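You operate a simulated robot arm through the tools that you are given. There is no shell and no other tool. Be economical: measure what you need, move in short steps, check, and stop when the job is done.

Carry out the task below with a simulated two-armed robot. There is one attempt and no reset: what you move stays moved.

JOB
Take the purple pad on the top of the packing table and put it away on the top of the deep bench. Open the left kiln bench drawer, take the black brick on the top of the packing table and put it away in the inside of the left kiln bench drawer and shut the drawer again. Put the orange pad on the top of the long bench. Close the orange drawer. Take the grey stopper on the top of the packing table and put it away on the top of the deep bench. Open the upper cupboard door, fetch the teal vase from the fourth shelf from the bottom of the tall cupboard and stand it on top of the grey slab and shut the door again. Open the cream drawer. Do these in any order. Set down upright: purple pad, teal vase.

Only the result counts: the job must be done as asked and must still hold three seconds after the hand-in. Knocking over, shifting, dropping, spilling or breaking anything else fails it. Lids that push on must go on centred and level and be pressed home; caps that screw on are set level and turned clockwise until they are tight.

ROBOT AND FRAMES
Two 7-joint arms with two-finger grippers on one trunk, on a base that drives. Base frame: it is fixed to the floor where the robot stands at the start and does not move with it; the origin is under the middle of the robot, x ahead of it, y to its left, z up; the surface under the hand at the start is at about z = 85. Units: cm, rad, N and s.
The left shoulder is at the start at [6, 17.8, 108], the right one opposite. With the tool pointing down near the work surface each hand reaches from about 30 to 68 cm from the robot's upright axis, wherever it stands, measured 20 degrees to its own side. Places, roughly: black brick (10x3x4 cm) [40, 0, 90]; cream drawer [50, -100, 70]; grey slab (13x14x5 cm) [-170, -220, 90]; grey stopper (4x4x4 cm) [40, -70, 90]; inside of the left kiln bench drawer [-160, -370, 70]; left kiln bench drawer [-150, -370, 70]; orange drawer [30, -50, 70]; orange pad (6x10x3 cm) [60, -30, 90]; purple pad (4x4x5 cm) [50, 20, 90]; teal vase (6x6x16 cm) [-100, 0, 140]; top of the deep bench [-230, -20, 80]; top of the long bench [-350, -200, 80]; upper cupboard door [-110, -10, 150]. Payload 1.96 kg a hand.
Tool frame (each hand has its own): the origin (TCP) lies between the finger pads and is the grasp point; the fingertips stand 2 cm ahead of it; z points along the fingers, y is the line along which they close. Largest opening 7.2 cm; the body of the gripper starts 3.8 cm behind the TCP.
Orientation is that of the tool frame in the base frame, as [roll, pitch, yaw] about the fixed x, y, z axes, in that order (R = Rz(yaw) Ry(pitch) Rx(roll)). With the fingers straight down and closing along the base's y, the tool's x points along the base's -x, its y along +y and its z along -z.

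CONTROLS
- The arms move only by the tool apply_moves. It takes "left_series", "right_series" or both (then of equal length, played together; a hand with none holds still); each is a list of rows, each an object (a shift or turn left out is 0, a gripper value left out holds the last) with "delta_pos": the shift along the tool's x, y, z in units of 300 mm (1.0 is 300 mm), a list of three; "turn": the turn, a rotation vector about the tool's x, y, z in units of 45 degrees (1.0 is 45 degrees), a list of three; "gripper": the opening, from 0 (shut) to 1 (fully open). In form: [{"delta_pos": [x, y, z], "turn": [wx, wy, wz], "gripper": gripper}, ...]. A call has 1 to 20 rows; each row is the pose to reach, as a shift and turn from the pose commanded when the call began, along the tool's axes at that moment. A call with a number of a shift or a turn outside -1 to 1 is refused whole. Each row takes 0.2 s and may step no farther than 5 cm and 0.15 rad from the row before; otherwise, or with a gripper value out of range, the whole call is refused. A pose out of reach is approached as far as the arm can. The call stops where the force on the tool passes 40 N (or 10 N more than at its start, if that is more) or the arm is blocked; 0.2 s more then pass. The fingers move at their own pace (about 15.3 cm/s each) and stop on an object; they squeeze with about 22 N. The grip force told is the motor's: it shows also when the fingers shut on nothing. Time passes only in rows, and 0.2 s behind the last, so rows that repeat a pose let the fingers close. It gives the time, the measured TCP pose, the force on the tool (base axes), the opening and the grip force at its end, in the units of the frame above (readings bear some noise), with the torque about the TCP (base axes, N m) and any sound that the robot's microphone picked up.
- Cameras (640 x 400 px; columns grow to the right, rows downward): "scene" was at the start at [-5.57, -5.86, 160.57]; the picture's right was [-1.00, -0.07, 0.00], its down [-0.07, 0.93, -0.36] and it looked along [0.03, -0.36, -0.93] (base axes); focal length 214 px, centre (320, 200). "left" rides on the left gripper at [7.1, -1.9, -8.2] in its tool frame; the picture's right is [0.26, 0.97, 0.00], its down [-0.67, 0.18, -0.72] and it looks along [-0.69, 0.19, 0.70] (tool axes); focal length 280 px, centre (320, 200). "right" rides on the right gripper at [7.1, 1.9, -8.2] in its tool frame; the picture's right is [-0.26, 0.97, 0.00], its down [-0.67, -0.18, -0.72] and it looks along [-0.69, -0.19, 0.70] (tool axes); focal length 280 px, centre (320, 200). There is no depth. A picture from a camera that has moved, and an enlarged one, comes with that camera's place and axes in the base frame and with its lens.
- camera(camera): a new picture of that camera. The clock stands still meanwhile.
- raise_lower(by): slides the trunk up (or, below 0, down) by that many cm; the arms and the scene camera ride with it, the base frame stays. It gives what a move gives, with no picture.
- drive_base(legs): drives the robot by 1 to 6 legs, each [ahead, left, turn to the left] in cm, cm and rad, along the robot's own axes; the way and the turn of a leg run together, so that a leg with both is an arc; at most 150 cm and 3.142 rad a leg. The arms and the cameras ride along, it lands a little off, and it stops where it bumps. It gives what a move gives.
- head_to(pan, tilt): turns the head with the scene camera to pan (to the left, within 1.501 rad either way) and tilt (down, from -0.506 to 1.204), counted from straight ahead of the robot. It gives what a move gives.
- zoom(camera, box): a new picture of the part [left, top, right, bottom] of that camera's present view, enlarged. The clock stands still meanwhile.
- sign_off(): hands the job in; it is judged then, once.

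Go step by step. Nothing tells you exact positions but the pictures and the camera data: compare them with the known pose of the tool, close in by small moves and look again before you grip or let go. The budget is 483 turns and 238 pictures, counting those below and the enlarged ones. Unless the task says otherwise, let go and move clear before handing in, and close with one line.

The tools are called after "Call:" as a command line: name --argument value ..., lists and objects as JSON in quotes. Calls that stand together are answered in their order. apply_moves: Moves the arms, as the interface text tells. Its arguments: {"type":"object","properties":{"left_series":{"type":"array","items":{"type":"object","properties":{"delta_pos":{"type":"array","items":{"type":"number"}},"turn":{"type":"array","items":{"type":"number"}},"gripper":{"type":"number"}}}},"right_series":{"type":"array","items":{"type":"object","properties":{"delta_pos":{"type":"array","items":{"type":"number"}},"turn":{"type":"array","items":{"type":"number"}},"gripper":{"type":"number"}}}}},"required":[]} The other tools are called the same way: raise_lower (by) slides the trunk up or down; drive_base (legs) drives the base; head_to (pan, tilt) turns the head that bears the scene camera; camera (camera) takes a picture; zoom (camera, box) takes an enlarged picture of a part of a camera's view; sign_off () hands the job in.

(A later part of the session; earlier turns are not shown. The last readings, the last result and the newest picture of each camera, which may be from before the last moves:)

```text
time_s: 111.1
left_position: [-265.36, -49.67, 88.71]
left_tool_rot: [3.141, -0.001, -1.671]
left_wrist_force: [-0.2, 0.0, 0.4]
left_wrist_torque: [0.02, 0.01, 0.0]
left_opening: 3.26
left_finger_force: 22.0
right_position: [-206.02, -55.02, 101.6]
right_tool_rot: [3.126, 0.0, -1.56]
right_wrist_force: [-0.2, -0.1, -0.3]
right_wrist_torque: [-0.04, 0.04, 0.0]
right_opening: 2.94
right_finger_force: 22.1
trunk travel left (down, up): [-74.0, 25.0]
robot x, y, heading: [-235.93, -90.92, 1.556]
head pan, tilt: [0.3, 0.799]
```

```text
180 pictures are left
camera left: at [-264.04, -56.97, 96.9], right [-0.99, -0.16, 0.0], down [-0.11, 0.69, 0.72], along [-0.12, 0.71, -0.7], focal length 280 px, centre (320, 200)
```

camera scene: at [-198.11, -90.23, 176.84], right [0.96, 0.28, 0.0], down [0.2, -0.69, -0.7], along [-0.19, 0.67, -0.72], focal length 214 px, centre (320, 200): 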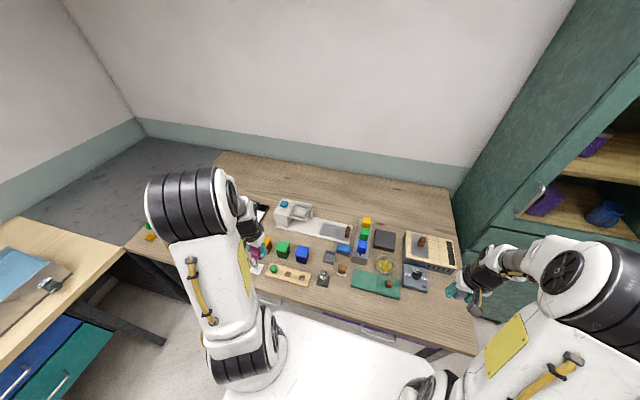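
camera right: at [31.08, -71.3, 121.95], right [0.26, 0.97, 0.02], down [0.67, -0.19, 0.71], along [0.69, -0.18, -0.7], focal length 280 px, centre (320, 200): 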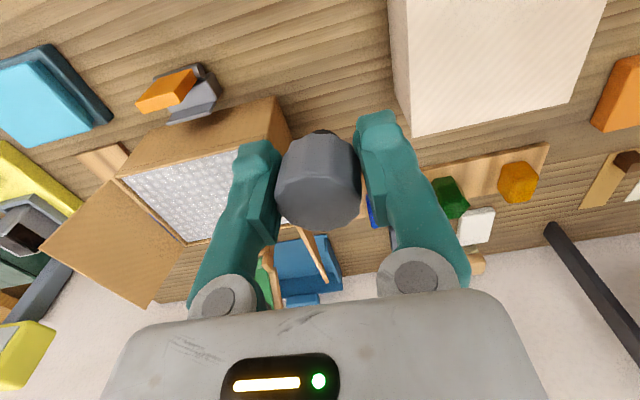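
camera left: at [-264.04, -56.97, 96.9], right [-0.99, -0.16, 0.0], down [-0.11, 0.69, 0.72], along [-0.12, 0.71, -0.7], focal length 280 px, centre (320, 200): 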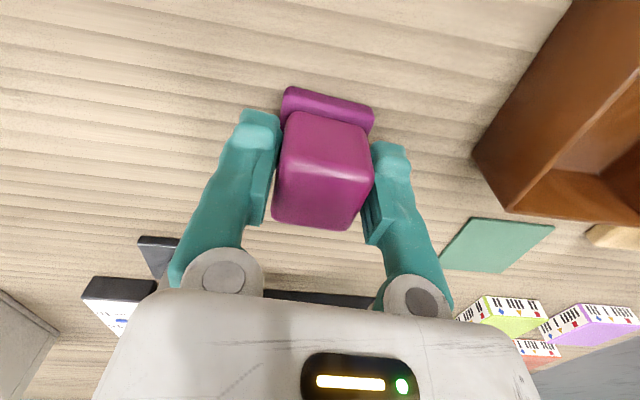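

Call:
apply_moves --left_series '[{"delta_pos": [0, 0, 0.07]}, {"delta_pos": [0, 0, 0.11]}, {"delta_pos": [0, 0, 0.13]}, {"delta_pos": [0, 0, 0.145]}, {"delta_pos": [0, 0, 0.155]}]'

Call:
camera --camera "left"

```text
time_s: 111.5
left_position: [-265.38, -49.82, 88.02]
left_tool_rot: [3.137, 0.007, -1.672]
left_wrist_force: [3.8, -10.3, 28.5]
left_wrist_torque: [-0.28, -0.16, 0.01]
left_opening: 3.29
left_finger_force: 21.8
right_position: [-205.86, -55.29, 101.65]
right_tool_rot: [3.122, 0.002, -1.558]
right_wrist_force: [0.0, 0.2, 0.0]
right_wrist_torque: [-0.03, 0.0, 0.01]
right_opening: 2.95
right_finger_force: 21.3
trunk travel left (down, up): [-74.0, 25.0]
robot x, y, heading: [-235.83, -91.37, 1.558]
head pan, tilt: [0.3, 0.799]
stopped in row 1 (left hand): the force on the tool passed its limit at 78 N (the readings are from after the stop); the commanded pose is now the measured one
```

```text
179 pictures are left
camera left: at [-263.99, -57.1, 96.2], right [-0.99, -0.16, 0.0], down [-0.11, 0.68, 0.72], along [-0.12, 0.71, -0.69], focal length 280 px, centre (320, 200)
```

left: 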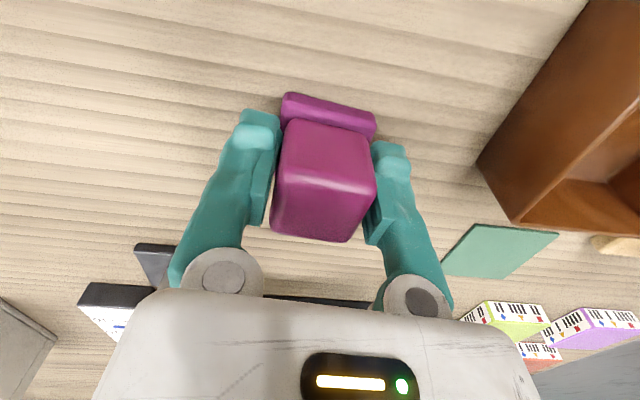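

Call:
apply_moves --left_series '[{"delta_pos": [0, 0, -0.012]}, {"delta_pos": [0, 0, -0.012], "gripper": 0.6}, {"delta_pos": [0, 0, -0.012], "gripper": 0.75}, {"delta_pos": [0, 0, -0.012], "gripper": 0.75}]'

Call:
camera --camera "left"

```text
time_s: 112.5
left_position: [-265.59, -49.43, 88.08]
left_tool_rot: [3.137, 0.006, -1.67]
left_wrist_force: [0.1, 0.3, -0.5]
left_wrist_torque: [0.01, 0.03, 0.02]
left_opening: 5.41
left_finger_force: 0.1
right_position: [-206.01, -54.99, 101.49]
right_tool_rot: [3.125, 0.0, -1.559]
right_wrist_force: [0.3, 0.4, 0.0]
right_wrist_torque: [0.01, 0.02, 0.02]
right_opening: 2.96
right_finger_force: 21.8
trunk travel left (down, up): [-74.0, 25.0]
robot x, y, heading: [-235.85, -91.45, 1.555]
head pan, tilt: [0.3, 0.799]
```

```text
178 pictures are left
camera left: at [-264.2, -56.75, 96.27], right [-0.99, -0.16, 0.0], down [-0.11, 0.68, 0.72], along [-0.12, 0.71, -0.69], focal length 280 px, centre (320, 200)
```

left: 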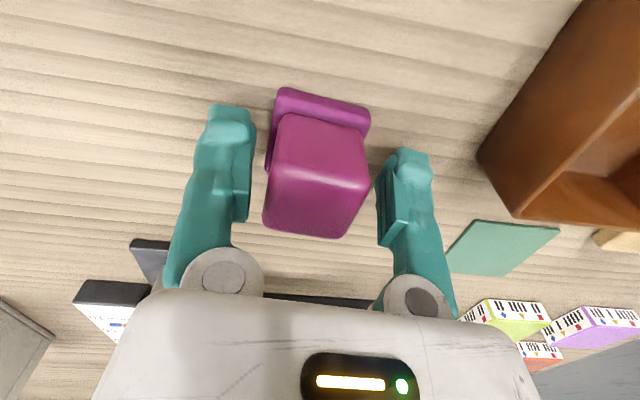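

Call:
apply_moves --left_series '[{"delta_pos": [0, 0, -0.15]}, {"delta_pos": [0, 0, -0.3]}, {"delta_pos": [0.1, 0, -0.45]}, {"delta_pos": [0.25, 0, -0.5]}, {"delta_pos": [0.35, 0, -0.5]}]' --right_series '[{"delta_pos": [0, 0.15, 0]}, {"delta_pos": [0, 0.3, 0]}, {"delta_pos": [0, 0.45, 0]}, {"delta_pos": [0, 0.6, 0]}, {"delta_pos": [0, 0.75, 0]}]'

Call:
drive_base --legs '[[0, 25, 0]]'

Call:
camera --camera "right"

```text
refused: row 3 steps farther than a row can; nothing moved
```

```text
time_s: 113.5
left_position: [-269.6, -49.13, 88.12]
left_tool_rot: [-3.127, 0.004, -1.688]
left_wrist_force: [23.7, 9.1, 4.8]
left_wrist_torque: [0.17, -0.16, -0.24]
left_opening: 3.97
left_finger_force: 0.1
right_position: [-211.42, -55.09, 101.69]
right_tool_rot: [3.125, 0.002, -1.561]
right_wrist_force: [-0.1, -0.3, -0.5]
right_wrist_torque: [0.0, -0.02, 0.02]
right_opening: 2.97
right_finger_force: 21.6
trunk travel left (down, up): [-74.0, 25.0]
robot x, y, heading: [-241.17, -90.95, 1.553]
head pan, tilt: [0.3, 0.799]
stopped in leg 1: the force on the tool passed its limit at 82 N (the readings are from after the stop); the commanded pose is now the measured one
```

```text
177 pictures are left
camera right: at [-213.16, -62.27, 109.91], right [-0.97, 0.25, 0.02], down [0.19, 0.67, 0.71], along [0.17, 0.69, -0.7], focal length 280 px, centre (320, 200)
```

right: 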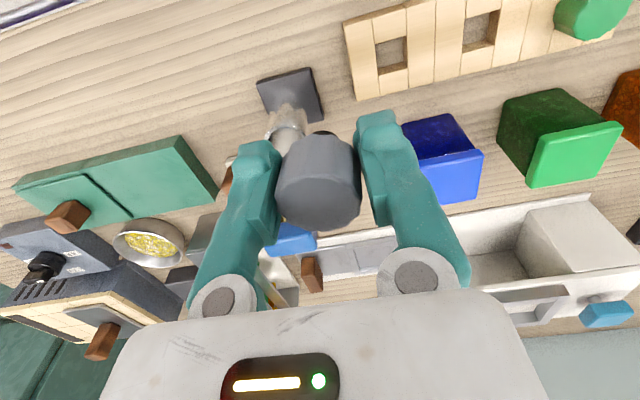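

Call:
camera --camera "left"

```text
176 pictures are left
camera left: at [-268.53, -56.55, 96.35], right [-0.99, -0.15, -0.01], down [-0.11, 0.69, 0.72], along [-0.1, 0.71, -0.7], focal length 280 px, centre (320, 200)
```

left: 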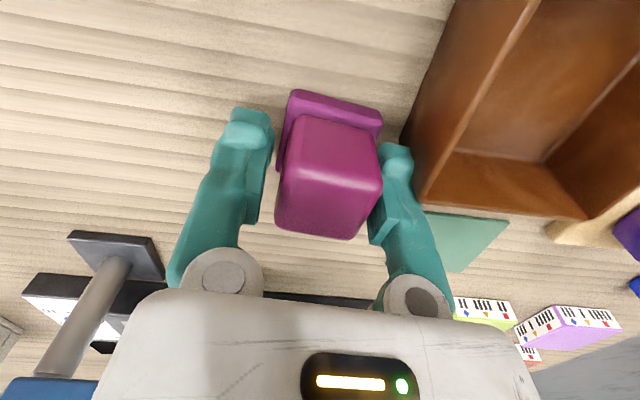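

Call:
apply_moves --left_series '[{"delta_pos": [0, -0.01, 0]}, {"delta_pos": [0, -0.01, -0.05]}, {"delta_pos": [0, -0.01, -0.17]}, {"delta_pos": [0, -0.01, -0.3]}, {"delta_pos": [0, -0.01, -0.45]}, {"delta_pos": [0.1, 0, -0.5]}, {"delta_pos": [0.2, 0, -0.5]}]' --right_series '[{"delta_pos": [0, 0, 0]}, {"delta_pos": [0, 0, -0.1]}, {"delta_pos": [0, 0, -0.2]}, {"delta_pos": [0, 0, -0.2]}, {"delta_pos": [0, 0, -0.2]}, {"delta_pos": [0, 0, -0.2]}, {"delta_pos": [0, 0, -0.2]}]'

Call:
camera --camera "left"

```text
time_s: 115.1
left_position: [-271.11, -55.33, 102.76]
left_tool_rot: [-3.132, 0.0, -1.68]
left_wrist_force: [-0.4, 0.0, -0.1]
left_wrist_torque: [0.01, 0.0, 0.02]
left_opening: 5.42
left_finger_force: 0.0
right_position: [-211.12, -54.76, 107.29]
right_tool_rot: [3.124, 0.002, -1.559]
right_wrist_force: [-0.4, -0.8, -0.1]
right_wrist_torque: [-0.02, -0.01, 0.0]
right_opening: 2.96
right_finger_force: 22.3
trunk travel left (down, up): [-74.0, 25.0]
robot x, y, heading: [-241.03, -90.69, 1.558]
head pan, tilt: [0.3, 0.799]
```

```text
175 pictures are left
camera left: at [-269.81, -62.69, 111.04], right [-0.99, -0.16, -0.01], down [-0.12, 0.69, 0.71], along [-0.1, 0.71, -0.7], focal length 280 px, centre (320, 200)
```

left: 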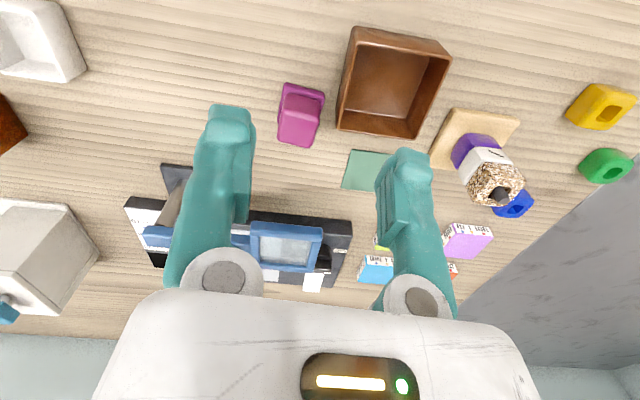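

Call:
raise_lower --by 6

Call:
apply_moves --right_series '[{"delta_pos": [0, 0.15, 0]}, {"delta_pos": [0, 0.3, 0]}, {"delta_pos": [0, 0.45, 0]}, {"delta_pos": [0, 0.6, 0]}, {"delta_pos": [0, 0.75, 0]}]'

```text
time_s: 116.1
left_position: [-270.98, -55.32, 108.67]
left_tool_rot: [-3.13, 0.0, -1.681]
left_wrist_force: [0.1, 0.0, 0.6]
left_wrist_torque: [0.02, 0.0, -0.02]
left_opening: 5.42
left_finger_force: 0.0
right_position: [-211.18, -54.74, 113.48]
right_tool_rot: [3.124, 0.001, -1.559]
right_wrist_force: [-0.1, -0.9, -0.4]
right_wrist_torque: [-0.01, -0.01, -0.01]
right_opening: 2.99
right_finger_force: 22.0
trunk travel left (down, up): [-80.0, 19.0]
robot x, y, heading: [-241.18, -91.16, 1.558]
head pan, tilt: [0.3, 0.799]
```

```text
time_s: 117.3
left_position: [-271.13, -55.36, 108.72]
left_tool_rot: [-3.129, 0.0, -1.681]
left_wrist_force: [-0.4, 0.0, -0.4]
left_wrist_torque: [-0.01, 0.0, -0.03]
left_opening: 5.41
left_finger_force: 0.1
right_position: [-233.89, -54.77, 113.98]
right_tool_rot: [3.126, 0.0, -1.561]
right_wrist_force: [0.1, -0.1, -0.1]
right_wrist_torque: [0.01, 0.0, -0.01]
right_opening: 2.95
right_finger_force: 22.1
trunk travel left (down, up): [-80.0, 19.0]
robot x, y, heading: [-241.35, -91.12, 1.555]
head pan, tilt: [0.3, 0.799]
```

Call:
drive_base --legs '[[0, 24.5, 0]]'

Call:
camera --camera "right"

```text
time_s: 119.1
left_position: [-295.7, -55.27, 108.68]
left_tool_rot: [-3.13, 0.001, -1.674]
left_wrist_force: [0.5, -0.2, 0.9]
left_wrist_torque: [0.04, 0.0, -0.01]
left_opening: 5.43
left_finger_force: 0.1
right_position: [-258.26, -54.51, 113.94]
right_tool_rot: [3.124, 0.002, -1.553]
right_wrist_force: [0.0, -1.0, -0.3]
right_wrist_torque: [0.0, -0.01, 0.0]
right_opening: 2.99
right_finger_force: 21.9
trunk travel left (down, up): [-80.0, 19.0]
robot x, y, heading: [-265.86, -90.29, 1.555]
head pan, tilt: [0.3, 0.799]
```

```text
174 pictures are left
camera right: at [-260.05, -61.64, 122.27], right [-0.97, 0.25, 0.02], down [0.18, 0.68, 0.71], along [0.16, 0.69, -0.7], focal length 280 px, centre (320, 200)
```

right: 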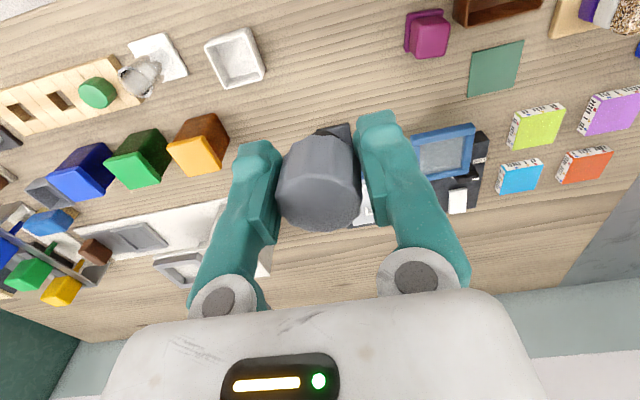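

Call:
apply_moves --right_series '[{"delta_pos": [-0.13, 0, 0.05]}, {"delta_pos": [-0.13, 0, 0.2]}, {"delta_pos": [-0.13, 0, 0.35]}, {"delta_pos": [-0.13, 0, 0.5]}, {"delta_pos": [-0.13, 0, 0.65]}, {"delta_pos": [-0.13, 0, 0.8]}]'

Call:
camera --camera "right"

```text
time_s: 120.5
left_position: [-295.69, -55.27, 108.68]
left_tool_rot: [-3.129, 0.002, -1.675]
left_wrist_force: [-0.2, 0.5, 0.0]
left_wrist_torque: [0.03, -0.03, 0.01]
left_opening: 5.4
left_finger_force: 0.0
right_position: [-258.81, -50.52, 89.9]
right_tool_rot: [3.125, -0.001, -1.554]
right_wrist_force: [0.1, -0.4, -0.1]
right_wrist_torque: [0.02, -0.01, -0.01]
right_opening: 2.95
right_finger_force: 22.1
trunk travel left (down, up): [-80.0, 19.0]
robot x, y, heading: [-265.62, -91.12, 1.563]
head pan, tilt: [0.3, 0.799]
```

```text
173 pictures are left
camera right: at [-260.66, -57.75, 98.15], right [-0.97, 0.24, 0.02], down [0.18, 0.68, 0.71], along [0.16, 0.69, -0.7], focal length 280 px, centre (320, 200)
```

right: 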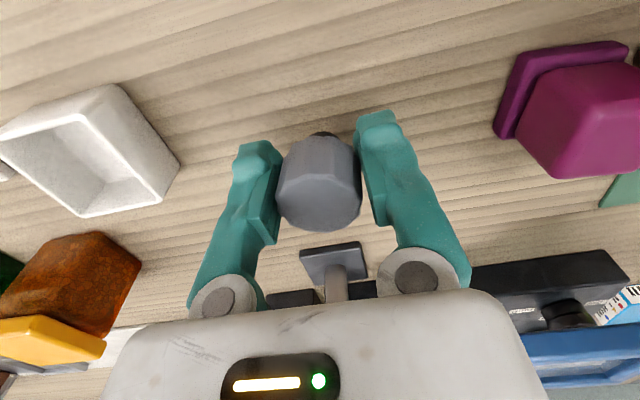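

Call:
apply_moves --right_series '[{"delta_pos": [0, 0, 0.03]}, {"delta_pos": [0, 0, 0.05]}, {"delta_pos": [0, 0, 0.065]}, {"delta_pos": [0, 0, 0.08]}, {"delta_pos": [0, 0, 0.09]}]'

```text
time_s: 121.7
left_position: [-295.63, -55.35, 108.84]
left_tool_rot: [-3.129, 0.001, -1.674]
left_wrist_force: [-0.2, -0.1, -0.3]
left_wrist_torque: [-0.01, -0.01, 0.03]
left_opening: 5.4
left_finger_force: 0.0
right_position: [-259.1, -50.52, 87.32]
right_tool_rot: [3.125, 0.002, -1.554]
right_wrist_force: [-2.5, 0.6, 20.1]
right_wrist_torque: [0.03, 0.06, 0.02]
right_opening: 2.86
right_finger_force: 22.1
trunk travel left (down, up): [-80.0, 19.0]
robot x, y, heading: [-265.91, -90.77, 1.56]
head pan, tilt: [0.3, 0.799]
```

Contact at 20 N; I release and lift straight up.

Call:
apply_moves --right_series '[{"delta_pos": [0, 0, -0.005]}, {"delta_pos": [0, 0, -0.005], "gripper": 0.7}, {"delta_pos": [0, 0, -0.005], "gripper": 0.7}, {"delta_pos": [0, 0, -0.1]}, {"delta_pos": [0, 0, -0.25]}, {"delta_pos": [0, 0, -0.4]}, {"delta_pos": [0, 0, -0.55]}, {"delta_pos": [0.1, 0, -0.66]}]'

Call:
camera --camera "right"

```text
time_s: 123.5
left_position: [-295.69, -55.52, 108.72]
left_tool_rot: [-3.132, 0.003, -1.674]
left_wrist_force: [-1.0, -0.4, -0.1]
left_wrist_torque: [0.03, 0.02, 0.02]
left_opening: 5.4
left_finger_force: 0.2
right_position: [-258.42, -54.0, 107.54]
right_tool_rot: [3.124, 0.005, -1.552]
right_wrist_force: [-0.2, -1.0, -0.7]
right_wrist_torque: [0.04, 0.01, 0.01]
right_opening: 5.04
right_finger_force: 0.0
trunk travel left (down, up): [-80.0, 19.0]
robot x, y, heading: [-265.35, -90.63, 1.562]
head pan, tilt: [0.3, 0.799]
```

```text
172 pictures are left
camera right: at [-260.08, -61.13, 115.73], right [-0.97, 0.25, 0.02], down [0.18, 0.68, 0.71], along [0.16, 0.7, -0.7], focal length 280 px, centre (320, 200)
```

right: 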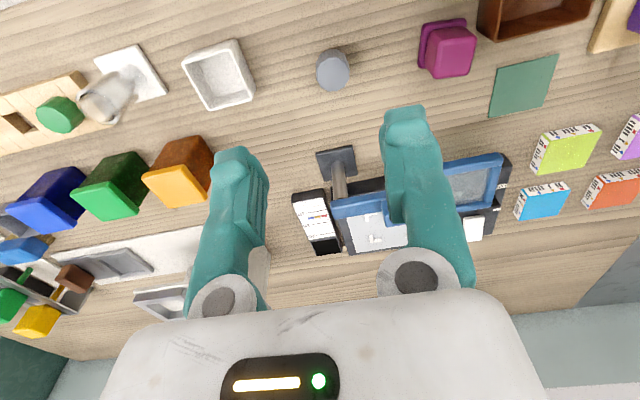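

Call:
apply_moves --right_series '[{"delta_pos": [0, -0.15, 0]}, {"delta_pos": [0, -0.3, 0]}, {"delta_pos": [0, -0.45, 0]}, {"delta_pos": [0, -0.6, 0]}, {"delta_pos": [0, -0.75, 0]}]'

Call:
drive_base --legs '[[-12, 0, 0], [0, -150, 0]]'

Call:
head_to --pan 0 --tilt 0.4

Call:
camera --camera "scene"

```text
time_s: 124.7
left_position: [-295.58, -55.26, 108.86]
left_tool_rot: [-3.129, 0.0, -1.673]
left_wrist_force: [-0.1, -0.3, -0.5]
left_wrist_torque: [-0.03, -0.02, -0.02]
left_opening: 5.41
left_finger_force: 0.0
right_position: [-235.48, -53.38, 106.84]
right_tool_rot: [3.124, 0.0, -1.552]
right_wrist_force: [-0.3, -0.2, 0.6]
right_wrist_torque: [-0.07, -0.04, -0.04]
right_opening: 5.04
right_finger_force: 0.0
trunk travel left (down, up): [-80.0, 19.0]
robot x, y, heading: [-266.05, -90.77, 1.56]
head pan, tilt: [0.3, 0.799]
```

```text
time_s: 133.1
left_position: [-141.95, -70.4, 108.8]
left_tool_rot: [-3.13, -0.001, -1.706]
left_wrist_force: [-0.4, -0.2, -0.3]
left_wrist_torque: [-0.01, 0.03, 0.02]
left_opening: 5.39
left_finger_force: 0.0
right_position: [-82.03, -70.48, 106.98]
right_tool_rot: [3.124, 0.001, -1.586]
right_wrist_force: [-0.5, -0.1, 0.0]
right_wrist_torque: [-0.01, -0.02, -0.01]
right_opening: 5.04
right_finger_force: 0.1
trunk travel left (down, up): [-80.0, 19.0]
robot x, y, heading: [-112.99, -107.4, 1.524]
head pan, tilt: [0.3, 0.799]
```

```text
time_s: 134.0
left_position: [-141.98, -70.33, 108.64]
left_tool_rot: [-3.131, 0.001, -1.708]
left_wrist_force: [-0.5, 0.0, 0.0]
left_wrist_torque: [0.01, 0.02, 0.01]
left_opening: 5.42
left_finger_force: 0.1
right_position: [-81.94, -70.59, 106.99]
right_tool_rot: [3.124, 0.002, -1.586]
right_wrist_force: [0.4, 0.3, 0.2]
right_wrist_torque: [-0.03, 0.0, 0.02]
right_opening: 5.06
right_finger_force: 0.0
trunk travel left (down, up): [-80.0, 19.0]
robot x, y, heading: [-112.94, -106.75, 1.53]
head pan, tilt: [0.0, 0.4]
```

```text
171 pictures are left
camera scene: at [-112.96, -103.82, 174.35], right [1.0, -0.04, 0.0], down [-0.02, -0.39, -0.92], along [0.04, 0.92, -0.39], focal length 214 px, centre (320, 200)
```

scene: 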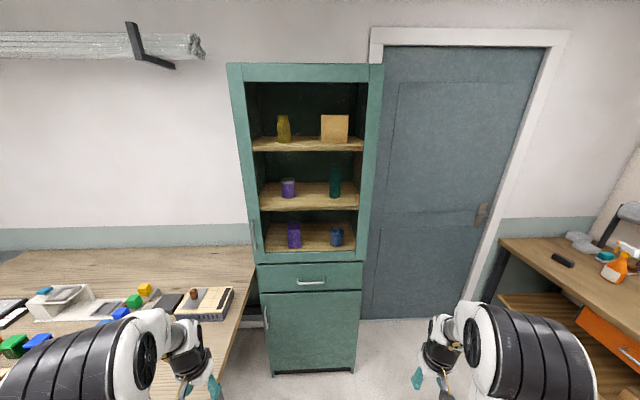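

Call:
zoom --camera "scene" --box '[210, 50, 400, 270]'

```text
1.82 times, centred on (305, 160) of scene
camera zoom: at [-112.96, -103.82, 174.35], right [1.0, -0.04, 0.0], down [-0.02, -0.39, -0.92], along [0.04, 0.92, -0.39], focal length 390 px, centre (347, 273)
```

zoom: 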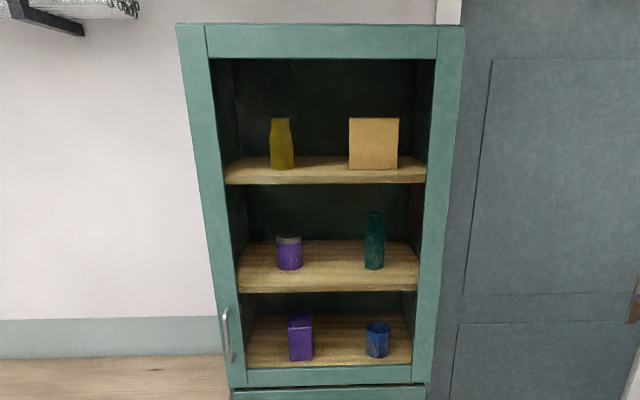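

Call:
raise_lower --by 12

Call:
apply_moves --left_series '[{"turn": [0, -0.17, 0], "delta_pos": [-0.09, 0, 0], "gripper": 1}, {"turn": [0, -0.34, 0], "delta_pos": [-0.18, 0, 0]}, {"turn": [0, -0.5, 0], "delta_pos": [-0.27, 0, 0]}, {"turn": [0, -0.67, 0], "delta_pos": [-0.36, 0, 0]}, {"turn": [0, -0.84, 0], "delta_pos": [-0.45, 0, 0]}, {"turn": [0, -1, 0], "delta_pos": [-0.54, 0, 0]}]'

Call:
apply_moves --left_series '[{"turn": [0, -0.17, 0], "delta_pos": [-0.06, 0, 0.06]}, {"turn": [0, -0.34, 0], "delta_pos": [-0.12, 0, 0.12]}, {"turn": [0, -0.5, 0], "delta_pos": [-0.18, 0, 0.18]}, {"turn": [0, -0.67, 0], "delta_pos": [-0.24, 0, 0.24]}, {"turn": [0, -0.84, 0], "delta_pos": [-0.24, 0, 0.24]}, {"turn": [0, -1, 0], "delta_pos": [-0.24, 0, 0.24]}]'

```text
time_s: 135.5
left_position: [-141.86, -70.33, 120.61]
left_tool_rot: [-3.131, 0.0, -1.707]
left_wrist_force: [0.2, -0.9, -0.2]
left_wrist_torque: [0.03, -0.01, 0.02]
left_opening: 5.41
left_finger_force: 0.0
right_position: [-81.93, -70.37, 118.86]
right_tool_rot: [3.125, 0.0, -1.585]
right_wrist_force: [0.2, -0.3, 0.3]
right_wrist_torque: [0.01, 0.01, -0.01]
right_opening: 5.03
right_finger_force: 0.0
trunk travel left (down, up): [-92.0, 7.0]
robot x, y, heading: [-113.08, -106.94, 1.53]
head pan, tilt: [0.0, 0.4]
```

```text
time_s: 136.9
left_position: [-139.86, -54.49, 120.51]
left_tool_rot: [-3.128, 0.788, -1.698]
left_wrist_force: [0.3, 0.0, -0.4]
left_wrist_torque: [-0.01, 0.0, 0.0]
left_opening: 7.18
left_finger_force: 0.0
right_position: [-82.1, -70.5, 118.92]
right_tool_rot: [3.125, 0.0, -1.588]
right_wrist_force: [-0.2, -0.2, -1.1]
right_wrist_torque: [0.02, -0.02, 0.0]
right_opening: 5.08
right_finger_force: 0.1
trunk travel left (down, up): [-92.0, 7.0]
robot x, y, heading: [-112.67, -106.94, 1.53]
head pan, tilt: [0.0, 0.4]
```

```text
time_s: 138.3
left_position: [-138.3, -44.35, 120.88]
left_tool_rot: [-1.273, 1.559, 0.16]
left_wrist_force: [-0.6, 0.4, 0.5]
left_wrist_torque: [0.0, 0.01, -0.03]
left_opening: 7.21
left_finger_force: 0.1
right_position: [-82.08, -70.47, 118.94]
right_tool_rot: [3.124, 0.0, -1.587]
right_wrist_force: [0.0, -0.2, -0.6]
right_wrist_torque: [0.02, 0.01, 0.01]
right_opening: 5.05
right_finger_force: 0.0
trunk travel left (down, up): [-92.0, 7.0]
robot x, y, heading: [-112.81, -106.79, 1.526]
head pan, tilt: [0.0, 0.4]
```

Call:
camera --camera "left"

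Call:
camera --camera "scene"

```text
169 pictures are left
camera left: at [-137.31, -52.69, 113.75], right [-0.95, 0.13, -0.27], down [-0.29, -0.69, 0.67], along [-0.1, 0.72, 0.69], focal length 280 px, centre (320, 200)
```

left: 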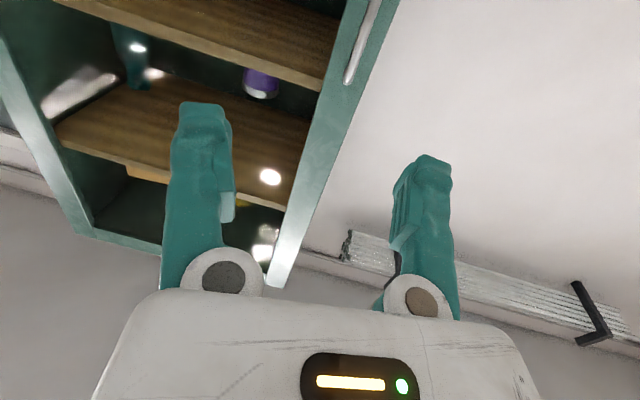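

```text
168 pictures are left
camera scene: at [-112.92, -103.81, 186.36], right [1.0, -0.04, 0.0], down [-0.02, -0.39, -0.92], along [0.04, 0.92, -0.39], focal length 214 px, centre (320, 200)
```

scene: 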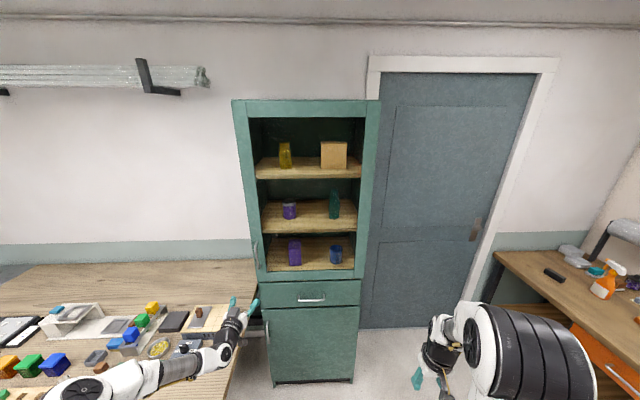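

Call:
drive_base --legs '[[19, 2.9, 0]]'

Call:
camera --camera "left"

```text
time_s: 139.8
left_position: [-140.01, -25.38, 120.93]
left_tool_rot: [-1.303, 1.562, 0.127]
left_wrist_force: [-0.1, -0.3, -0.9]
left_wrist_torque: [-0.01, 0.01, 0.01]
left_opening: 7.21
left_finger_force: 0.1
right_position: [-83.98, -51.8, 119.01]
right_tool_rot: [3.125, 0.004, -1.592]
right_wrist_force: [0.6, -0.1, -0.1]
right_wrist_torque: [0.0, 0.01, -0.02]
right_opening: 5.01
right_finger_force: 0.0
trunk travel left (down, up): [-92.0, 7.0]
robot x, y, heading: [-115.45, -88.02, 1.523]
head pan, tilt: [0.0, 0.4]
```

```text
167 pictures are left
camera left: at [-139.09, -33.83, 113.88], right [-0.95, 0.14, -0.27], down [-0.29, -0.68, 0.67], along [-0.09, 0.72, 0.69], focal length 280 px, centre (320, 200)
```

left: 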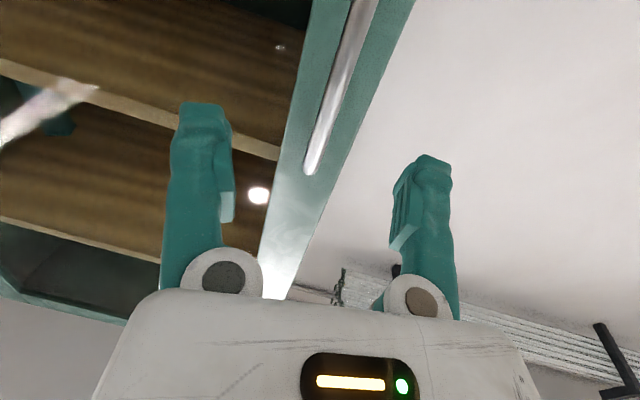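

Call:
drive_base --legs '[[7.6, -0.4, 0]]'

Call:
camera --camera "left"

```text
time_s: 140.9
left_position: [-139.46, -18.19, 121.03]
left_tool_rot: [-1.157, 1.558, 0.274]
left_wrist_force: [-0.2, -0.7, 0.4]
left_wrist_torque: [-0.01, -0.02, 0.03]
left_opening: 7.18
left_finger_force: 0.1
right_position: [-83.18, -44.47, 119.09]
right_tool_rot: [3.125, 0.007, -1.59]
right_wrist_force: [0.3, -0.1, 0.7]
right_wrist_torque: [0.03, 0.0, 0.0]
right_opening: 5.05
right_finger_force: 0.1
trunk travel left (down, up): [-92.0, 7.0]
robot x, y, heading: [-114.13, -80.3, 1.527]
head pan, tilt: [0.0, 0.4]
```

```text
166 pictures are left
camera left: at [-138.48, -26.53, 113.96], right [-0.95, 0.13, -0.27], down [-0.29, -0.69, 0.67], along [-0.1, 0.72, 0.69], focal length 280 px, centre (320, 200)
```

left: 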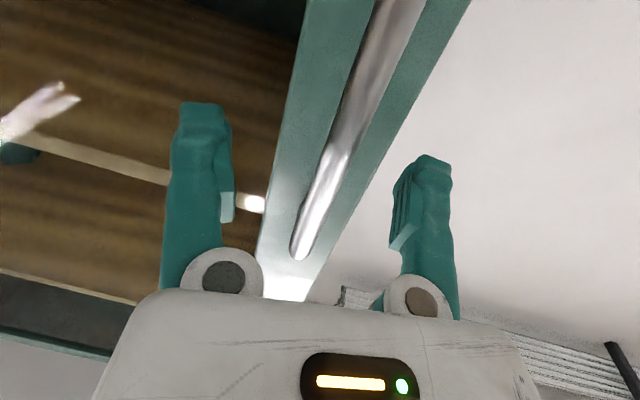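

Call:
drive_base --legs '[[0.8, 0, 0]]'

Call:
apply_moves --left_series '[{"gripper": 0}, {"gripper": 0}, {"gripper": 0}, {"gripper": 0}]'

```text
time_s: 141.6
left_position: [-139.37, -17.07, 120.83]
left_tool_rot: [-1.455, 1.562, -0.023]
left_wrist_force: [0.2, 0.1, 0.2]
left_wrist_torque: [0.0, 0.0, -0.01]
left_opening: 7.17
left_finger_force: 0.0
right_position: [-83.15, -43.24, 118.95]
right_tool_rot: [3.126, 0.002, -1.589]
right_wrist_force: [0.4, -0.2, 0.1]
right_wrist_torque: [0.0, -0.01, 0.03]
right_opening: 5.05
right_finger_force: 0.0
trunk travel left (down, up): [-92.0, 7.0]
robot x, y, heading: [-114.39, -79.54, 1.525]
head pan, tilt: [0.0, 0.4]
```

```text
time_s: 142.6
left_position: [-139.48, -17.01, 120.72]
left_tool_rot: [-1.481, 1.559, -0.048]
left_wrist_force: [-1.4, 0.3, 1.0]
left_wrist_torque: [0.03, 0.0, 0.01]
left_opening: 0.0
left_finger_force: 22.1
right_position: [-83.16, -43.3, 118.89]
right_tool_rot: [3.127, 0.0, -1.589]
right_wrist_force: [-0.3, 0.0, 0.5]
right_wrist_torque: [0.0, -0.03, -0.01]
right_opening: 5.02
right_finger_force: 0.1
trunk travel left (down, up): [-92.0, 7.0]
robot x, y, heading: [-114.4, -79.07, 1.53]
head pan, tilt: [0.0, 0.4]
```

Call:
camera --camera "left"

```text
165 pictures are left
camera left: at [-138.48, -25.33, 113.74], right [-0.95, 0.13, -0.27], down [-0.29, -0.68, 0.67], along [-0.1, 0.72, 0.69], focal length 280 px, centre (320, 200)
```

left: 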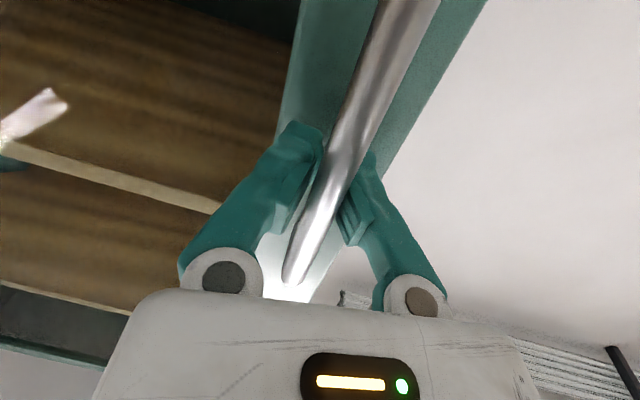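

Call:
drive_base --legs '[[-4, 0, 0]]'

Call:
camera --camera "left"

```text
time_s: 143.5
left_position: [-139.35, -20.35, 120.55]
left_tool_rot: [-1.874, 1.557, -0.446]
left_wrist_force: [9.9, 3.3, 0.7]
left_wrist_torque: [0.13, 0.08, 0.1]
left_opening: 0.0
left_finger_force: 21.7
right_position: [-83.22, -46.83, 118.77]
right_tool_rot: [3.125, -0.004, -1.593]
right_wrist_force: [-0.1, 0.3, -0.9]
right_wrist_torque: [-0.05, -0.02, 0.02]
right_opening: 5.04
right_finger_force: 0.0
trunk travel left (down, up): [-92.0, 7.0]
robot x, y, heading: [-114.49, -83.6, 1.528]
head pan, tilt: [0.0, 0.4]
```

```text
164 pictures are left
camera left: at [-138.41, -28.83, 113.53], right [-0.95, 0.14, -0.27], down [-0.29, -0.68, 0.67], along [-0.09, 0.72, 0.69], focal length 280 px, centre (320, 200)
```

left: 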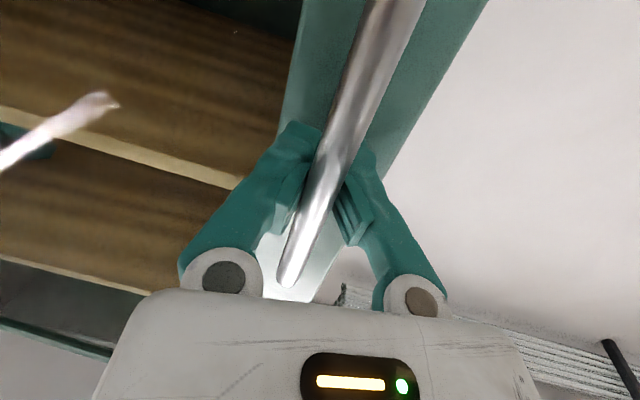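

Call:
drive_base --legs '[[-7, -1, 0], [-7.5, -2.5, 0]]'

Call:
camera --camera "scene"

```text
time_s: 145.1
left_position: [-136.13, -33.29, 120.32]
left_tool_rot: [-2.147, 1.552, -0.743]
left_wrist_force: [18.8, 6.1, -19.8]
left_wrist_torque: [0.28, 0.37, 0.14]
left_opening: 0.63
left_finger_force: 29.5
right_position: [-80.88, -59.98, 118.77]
right_tool_rot: [3.126, 0.001, -1.594]
right_wrist_force: [-0.3, -0.4, 0.4]
right_wrist_torque: [-0.01, 0.01, 0.03]
right_opening: 5.06
right_finger_force: 0.1
trunk travel left (down, up): [-92.0, 7.0]
robot x, y, heading: [-112.39, -95.94, 1.516]
head pan, tilt: [0.0, 0.4]
stopped in leg 2: the force on the tool passed its limit at 47 N (the readings are from after the stop); the commanded pose is now the measured one
```

```text
163 pictures are left
camera scene: at [-112.04, -92.84, 186.29], right [1.0, -0.05, 0.0], down [-0.02, -0.39, -0.92], along [0.05, 0.92, -0.39], focal length 214 px, centre (320, 200)
```

scene: 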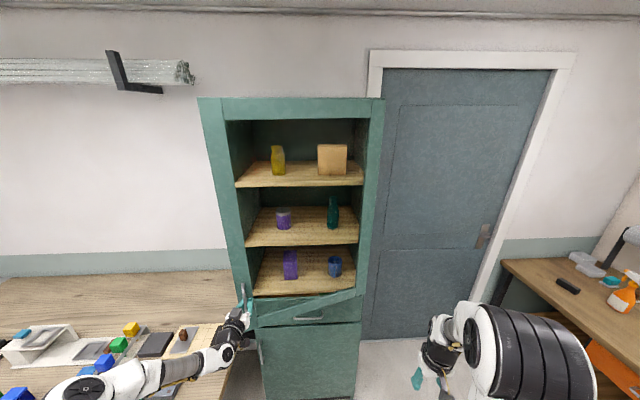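

Call:
drive_base --legs '[[-5, -2.2, 0]]'

Call:
drive_base --legs '[[-5, -3, 0]]'

```text
time_s: 146.1
left_position: [-133.8, -38.33, 121.04]
left_tool_rot: [-1.303, 1.563, 0.11]
left_wrist_force: [25.8, 14.3, 8.8]
left_wrist_torque: [0.43, 0.03, 0.19]
left_opening: 0.6
left_finger_force: 29.6
right_position: [-78.44, -65.04, 118.74]
right_tool_rot: [3.12, -0.002, -1.596]
right_wrist_force: [-0.1, -1.0, -0.3]
right_wrist_torque: [0.0, -0.01, 0.06]
right_opening: 5.03
right_finger_force: 0.0
trunk travel left (down, up): [-92.0, 7.0]
robot x, y, heading: [-110.26, -101.21, 1.512]
head pan, tilt: [0.0, 0.4]
```

```text
time_s: 147.0
left_position: [-130.92, -43.15, 121.13]
left_tool_rot: [-0.997, 1.561, 0.407]
left_wrist_force: [19.6, 12.7, 8.4]
left_wrist_torque: [0.4, 0.07, 0.14]
left_opening: 0.58
left_finger_force: 30.3
right_position: [-75.75, -70.02, 118.72]
right_tool_rot: [3.121, -0.001, -1.597]
right_wrist_force: [0.1, -0.8, 0.1]
right_wrist_torque: [0.03, 0.0, -0.01]
right_opening: 5.05
right_finger_force: 0.0
trunk travel left (down, up): [-92.0, 7.0]
robot x, y, heading: [-107.26, -106.14, 1.515]
head pan, tilt: [0.0, 0.4]
```

Call:
drive_base --legs '[[-4.8, -3.6, 0]]'

Call:
drive_base --legs '[[-4.4, -4.1, 0]]'

Call:
drive_base --legs '[[-3.9, -4.5, 0]]'

```text
time_s: 148.0
left_position: [-127.56, -48.0, 121.14]
left_tool_rot: [-0.874, 1.56, 0.533]
left_wrist_force: [23.2, 17.9, 3.8]
left_wrist_torque: [0.64, 0.0, 0.18]
left_opening: 0.58
left_finger_force: 29.6
right_position: [-72.3, -74.84, 118.69]
right_tool_rot: [3.122, -0.003, -1.594]
right_wrist_force: [-0.3, -0.2, 0.8]
right_wrist_torque: [0.02, -0.03, -0.01]
right_opening: 5.03
right_finger_force: 0.3
trunk travel left (down, up): [-92.0, 7.0]
robot x, y, heading: [-104.38, -111.23, 1.514]
head pan, tilt: [0.0, 0.4]
```

```text
time_s: 149.0
left_position: [-123.59, -52.27, 121.16]
left_tool_rot: [-0.727, 1.556, 0.677]
left_wrist_force: [20.5, 23.1, 3.1]
left_wrist_torque: [0.73, -0.06, 0.2]
left_opening: 0.58
left_finger_force: 29.5
right_position: [-68.51, -79.13, 118.65]
right_tool_rot: [3.121, -0.003, -1.596]
right_wrist_force: [-0.2, 0.7, -1.1]
right_wrist_torque: [0.0, -0.04, 0.02]
right_opening: 5.03
right_finger_force: 0.0
trunk travel left (down, up): [-92.0, 7.0]
robot x, y, heading: [-100.44, -115.73, 1.518]
head pan, tilt: [0.0, 0.4]
```

```text
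time_s: 150.4
left_position: [-118.89, -56.43, 121.31]
left_tool_rot: [-0.712, 1.554, 0.681]
left_wrist_force: [11.5, 16.7, -10.5]
left_wrist_torque: [0.4, 0.11, 0.02]
left_opening: 0.62
left_finger_force: 29.7
right_position: [-64.44, -83.5, 118.75]
right_tool_rot: [3.125, -0.003, -1.599]
right_wrist_force: [-0.2, -0.1, 0.6]
right_wrist_torque: [-0.05, 0.02, -0.01]
right_opening: 5.05
right_finger_force: 0.0
trunk travel left (down, up): [-92.0, 7.0]
robot x, y, heading: [-95.95, -119.95, 1.511]
head pan, tilt: [0.0, 0.4]
stopped in leg 1: the force on the tool passed its limit at 43 N (the readings are from after the stop); the commanded pose is now the measured one
```

Call:
camera --camera "left"

Call:
camera --camera "scene"

```text
162 pictures are left
camera left: at [-118.27, -64.68, 114.16], right [-0.95, 0.17, -0.27], down [-0.32, -0.68, 0.66], along [-0.07, 0.71, 0.7], focal length 280 px, centre (320, 200)
```

left: 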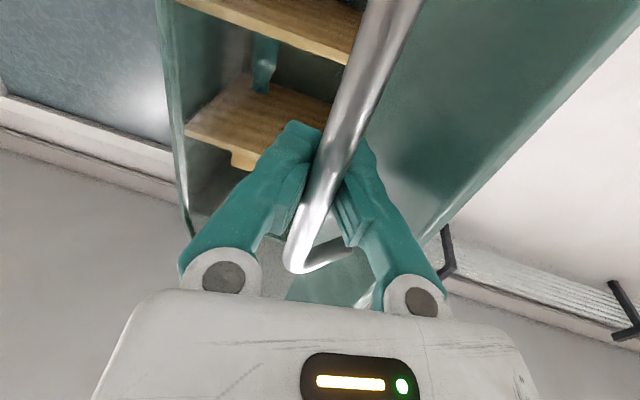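

```text
161 pictures are left
camera scene: at [-95.77, -116.17, 186.36], right [1.0, -0.06, 0.0], down [-0.02, -0.39, -0.92], along [0.05, 0.92, -0.39], focal length 214 px, centre (320, 200)
```

scene: 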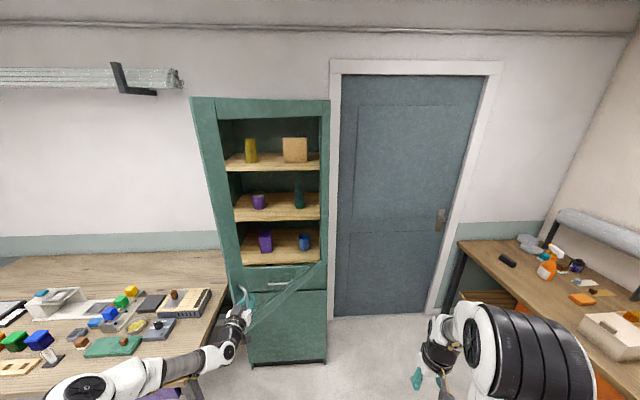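

Call:
drive_base --legs '[[-2.8, -4, 0]]'

Call:
drive_base --legs '[[-2.4, -4.3, 0]]'

Call:
drive_base --legs '[[-2, -4.5, 0]]'

Call:
drive_base --legs '[[-1.5, -4.6, 0]]'

```text
time_s: 151.3
left_position: [-115.22, -58.98, 121.21]
left_tool_rot: [-0.517, 1.551, 0.881]
left_wrist_force: [17.7, 28.0, -2.3]
left_wrist_torque: [0.86, -0.07, 0.1]
left_opening: 0.61
left_finger_force: 29.9
right_position: [-60.64, -86.16, 118.68]
right_tool_rot: [3.121, -0.007, -1.597]
right_wrist_force: [-0.4, -0.1, 0.3]
right_wrist_torque: [-0.01, -0.02, -0.02]
right_opening: 5.03
right_finger_force: 0.0
trunk travel left (down, up): [-92.0, 7.0]
robot x, y, heading: [-92.16, -122.94, 1.513]
head pan, tilt: [0.0, 0.4]
```

```text
time_s: 152.3
left_position: [-111.29, -61.45, 121.44]
left_tool_rot: [-0.438, 1.546, 0.959]
left_wrist_force: [14.9, 29.5, -4.8]
left_wrist_torque: [0.82, -0.03, 0.09]
left_opening: 0.61
left_finger_force: 30.4
right_position: [-56.69, -88.79, 118.65]
right_tool_rot: [3.124, -0.007, -1.595]
right_wrist_force: [0.1, -0.1, 0.0]
right_wrist_torque: [0.0, -0.03, 0.02]
right_opening: 5.03
right_finger_force: 0.0
trunk travel left (down, up): [-92.0, 7.0]
robot x, y, heading: [-88.2, -125.5, 1.51]
head pan, tilt: [0.0, 0.4]
```

```text
time_s: 153.2
left_position: [-106.94, -63.54, 121.66]
left_tool_rot: [-0.364, 1.542, 1.037]
left_wrist_force: [11.0, 29.6, -9.3]
left_wrist_torque: [0.77, -0.04, 0.08]
left_opening: 0.63
left_finger_force: 29.9
right_position: [-52.37, -90.74, 118.65]
right_tool_rot: [3.126, -0.007, -1.593]
right_wrist_force: [-0.3, 0.3, -0.6]
right_wrist_torque: [0.02, -0.03, 0.01]
right_opening: 5.05
right_finger_force: 0.1
trunk travel left (down, up): [-92.0, 7.0]
robot x, y, heading: [-83.5, -127.52, 1.509]
head pan, tilt: [0.0, 0.4]
```

```text
time_s: 154.1
left_position: [-102.73, -65.22, 121.78]
left_tool_rot: [-0.32, 1.538, 1.081]
left_wrist_force: [7.6, 26.7, -12.4]
left_wrist_torque: [0.81, -0.07, 0.07]
left_opening: 0.61
left_finger_force: 30.0
right_position: [-47.95, -92.54, 118.58]
right_tool_rot: [3.128, -0.006, -1.594]
right_wrist_force: [-0.1, 0.2, 1.0]
right_wrist_torque: [-0.04, -0.05, 0.03]
right_opening: 5.05
right_finger_force: 0.0
trunk travel left (down, up): [-92.0, 7.0]
robot x, y, heading: [-78.99, -129.56, 1.518]
head pan, tilt: [0.0, 0.4]
```

Call:
drive_base --legs '[[-1.1, -4.7, 0]]'

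Call:
drive_base --legs '[[-0.5, -4.8, 0]]'

Call:
drive_base --legs '[[0.1, -4.8, 0]]'

Call:
drive_base --legs '[[0.6, -4.8, 0]]'

Call:
camera --camera "scene"

```text
time_s: 155.0
left_position: [-98.13, -66.62, 121.86]
left_tool_rot: [-0.283, 1.534, 1.12]
left_wrist_force: [4.6, 26.0, -13.8]
left_wrist_torque: [0.74, -0.04, 0.06]
left_opening: 0.6
left_finger_force: 30.1
right_position: [-43.5, -93.99, 118.66]
right_tool_rot: [3.126, -0.006, -1.594]
right_wrist_force: [-0.2, 0.4, 0.0]
right_wrist_torque: [0.01, -0.04, 0.0]
right_opening: 5.05
right_finger_force: 0.2
trunk travel left (down, up): [-92.0, 7.0]
robot x, y, heading: [-74.79, -130.71, 1.517]
head pan, tilt: [0.0, 0.4]
```

```text
time_s: 155.9
left_position: [-93.61, -67.43, 121.94]
left_tool_rot: [-0.257, 1.532, 1.144]
left_wrist_force: [1.9, 20.0, -17.2]
left_wrist_torque: [0.8, 0.02, -0.01]
left_opening: 0.61
left_finger_force: 29.9
right_position: [-38.99, -94.83, 118.73]
right_tool_rot: [3.128, -0.004, -1.593]
right_wrist_force: [-1.0, 0.0, 0.3]
right_wrist_torque: [-0.03, -0.05, -0.02]
right_opening: 5.06
right_finger_force: 0.1
trunk travel left (down, up): [-92.0, 7.0]
robot x, y, heading: [-69.85, -131.3, 1.515]
head pan, tilt: [0.0, 0.4]
```

```text
time_s: 156.9
left_position: [-88.77, -67.83, 122.8]
left_tool_rot: [-0.116, 1.518, 1.286]
left_wrist_force: [0.3, 22.2, 16.0]
left_wrist_torque: [0.09, 0.06, -0.06]
left_opening: 0.61
left_finger_force: 30.3
right_position: [-34.01, -95.46, 119.07]
right_tool_rot: [3.126, 0.001, -1.593]
right_wrist_force: [-0.4, -0.7, 0.1]
right_wrist_torque: [0.0, -0.04, 0.0]
right_opening: 5.03
right_finger_force: 0.2
trunk travel left (down, up): [-92.0, 7.0]
robot x, y, heading: [-65.03, -131.78, 1.514]
head pan, tilt: [0.0, 0.4]
```

```text
time_s: 157.8
left_position: [-84.44, -67.95, 122.74]
left_tool_rot: [-0.136, 1.516, 1.269]
left_wrist_force: [-1.5, -0.8, -0.4]
left_wrist_torque: [0.02, -0.02, -0.07]
left_opening: 0.0
left_finger_force: 29.6
right_position: [-29.66, -95.25, 119.05]
right_tool_rot: [3.129, 0.002, -1.592]
right_wrist_force: [-0.3, 0.1, 0.4]
right_wrist_torque: [0.02, -0.08, -0.03]
right_opening: 5.03
right_finger_force: 0.0
trunk travel left (down, up): [-92.0, 7.0]
robot x, y, heading: [-60.1, -131.45, 1.511]
head pan, tilt: [0.0, 0.4]
```

```text
160 pictures are left
camera scene: at [-61.1, -128.35, 186.36], right [1.0, -0.06, 0.01], down [-0.02, -0.39, -0.92], along [0.05, 0.92, -0.39], focal length 214 px, centre (320, 200)
```

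scene: 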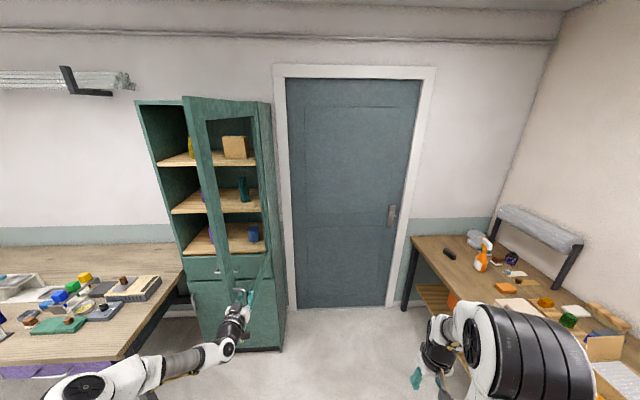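

Call:
drive_base --legs '[[-13, 0, 0], [0, 24, 0], [24, 0, 0]]'

Call:
camera --camera "scene"

```text
time_s: 158.6
left_position: [-83.86, -68.18, 122.86]
left_tool_rot: [-0.049, 1.516, 1.36]
left_wrist_force: [0.3, 23.9, -12.1]
left_wrist_torque: [0.19, -0.13, 0.06]
left_opening: 0.63
left_finger_force: 29.8
right_position: [-29.01, -95.88, 118.6]
right_tool_rot: [3.121, -0.005, -1.595]
right_wrist_force: [-0.2, 0.4, 0.0]
right_wrist_torque: [-0.01, 0.03, -0.02]
right_opening: 5.06
right_finger_force: 0.0
trunk travel left (down, up): [-92.0, 7.0]
robot x, y, heading: [-60.26, -132.48, 1.515]
head pan, tilt: [0.0, 0.4]
stopped in leg 1: the force on the tool passed its limit at 50 N (the readings are from after the stop); the commanded pose is now the measured one
```

```text
159 pictures are left
camera scene: at [-60.09, -128.44, 186.3], right [1.0, -0.06, 0.0], down [-0.02, -0.39, -0.92], along [0.05, 0.92, -0.4], focal length 214 px, centre (320, 200)
```

scene: 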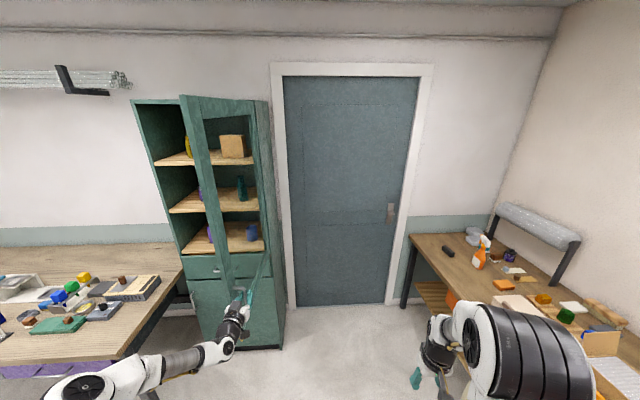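

Call:
drive_base --legs '[[0.8, -4.8, 0]]'

Call:
drive_base --legs '[[1.2, -4.8, 0]]'

Call:
drive_base --legs '[[1.8, -4.6, 0]]'

Call:
camera --camera "left"

```text
time_s: 159.5
left_position: [-79.93, -67.8, 122.89]
left_tool_rot: [-0.106, 1.513, 1.303]
left_wrist_force: [-3.1, 14.7, -20.7]
left_wrist_torque: [0.59, 0.03, -0.01]
left_opening: 0.62
left_finger_force: 30.2
right_position: [-24.92, -95.52, 118.86]
right_tool_rot: [3.127, -0.002, -1.593]
right_wrist_force: [-0.3, -0.3, 0.7]
right_wrist_torque: [0.01, -0.01, 0.01]
right_opening: 5.05
right_finger_force: 0.2
trunk travel left (down, up): [-92.0, 7.0]
robot x, y, heading: [-55.94, -132.3, 1.511]
head pan, tilt: [0.0, 0.4]
```

```text
time_s: 160.4
left_position: [-75.25, -67.37, 122.91]
left_tool_rot: [-0.13, 1.511, 1.282]
left_wrist_force: [-7.5, -7.5, -26.9]
left_wrist_torque: [-0.13, -1.3, 4.09]
left_opening: 0.57
left_finger_force: 34.2
right_position: [-20.29, -95.05, 119.06]
right_tool_rot: [3.128, 0.002, -1.589]
right_wrist_force: [0.3, 0.0, 0.4]
right_wrist_torque: [0.0, -0.04, -0.01]
right_opening: 5.05
right_finger_force: 0.1
trunk travel left (down, up): [-92.0, 7.0]
robot x, y, heading: [-50.18, -131.09, 1.511]
head pan, tilt: [0.0, 0.4]
```

```text
time_s: 161.5
left_position: [-70.64, -66.52, 122.85]
left_tool_rot: [-0.176, 1.514, 1.254]
left_wrist_force: [-4.1, -14.7, -2.7]
left_wrist_torque: [1.94, -2.19, 5.14]
left_opening: 1.33
left_finger_force: 40.0
right_position: [-15.05, -93.74, 118.87]
right_tool_rot: [3.122, 0.003, -1.585]
right_wrist_force: [0.1, 0.6, -0.1]
right_wrist_torque: [-0.04, 0.0, -0.02]
right_opening: 5.06
right_finger_force: 0.1
trunk travel left (down, up): [-92.0, 7.0]
robot x, y, heading: [-45.93, -129.98, 1.522]
head pan, tilt: [0.0, 0.4]
stopped in leg 1: the force on the tool passed its limit at 44 N (the readings are from after the stop); the commanded pose is now the measured one
```

```text
158 pictures are left
camera left: at [-69.59, -74.53, 115.43], right [-0.95, 0.15, -0.27], down [-0.29, -0.72, 0.63], along [-0.1, 0.68, 0.73], focal length 280 px, centre (320, 200)
```

left: 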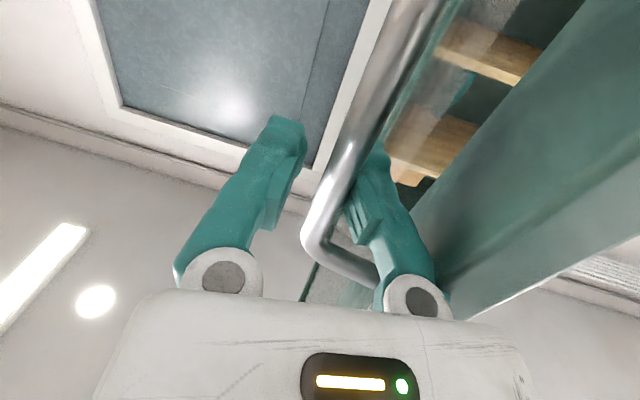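

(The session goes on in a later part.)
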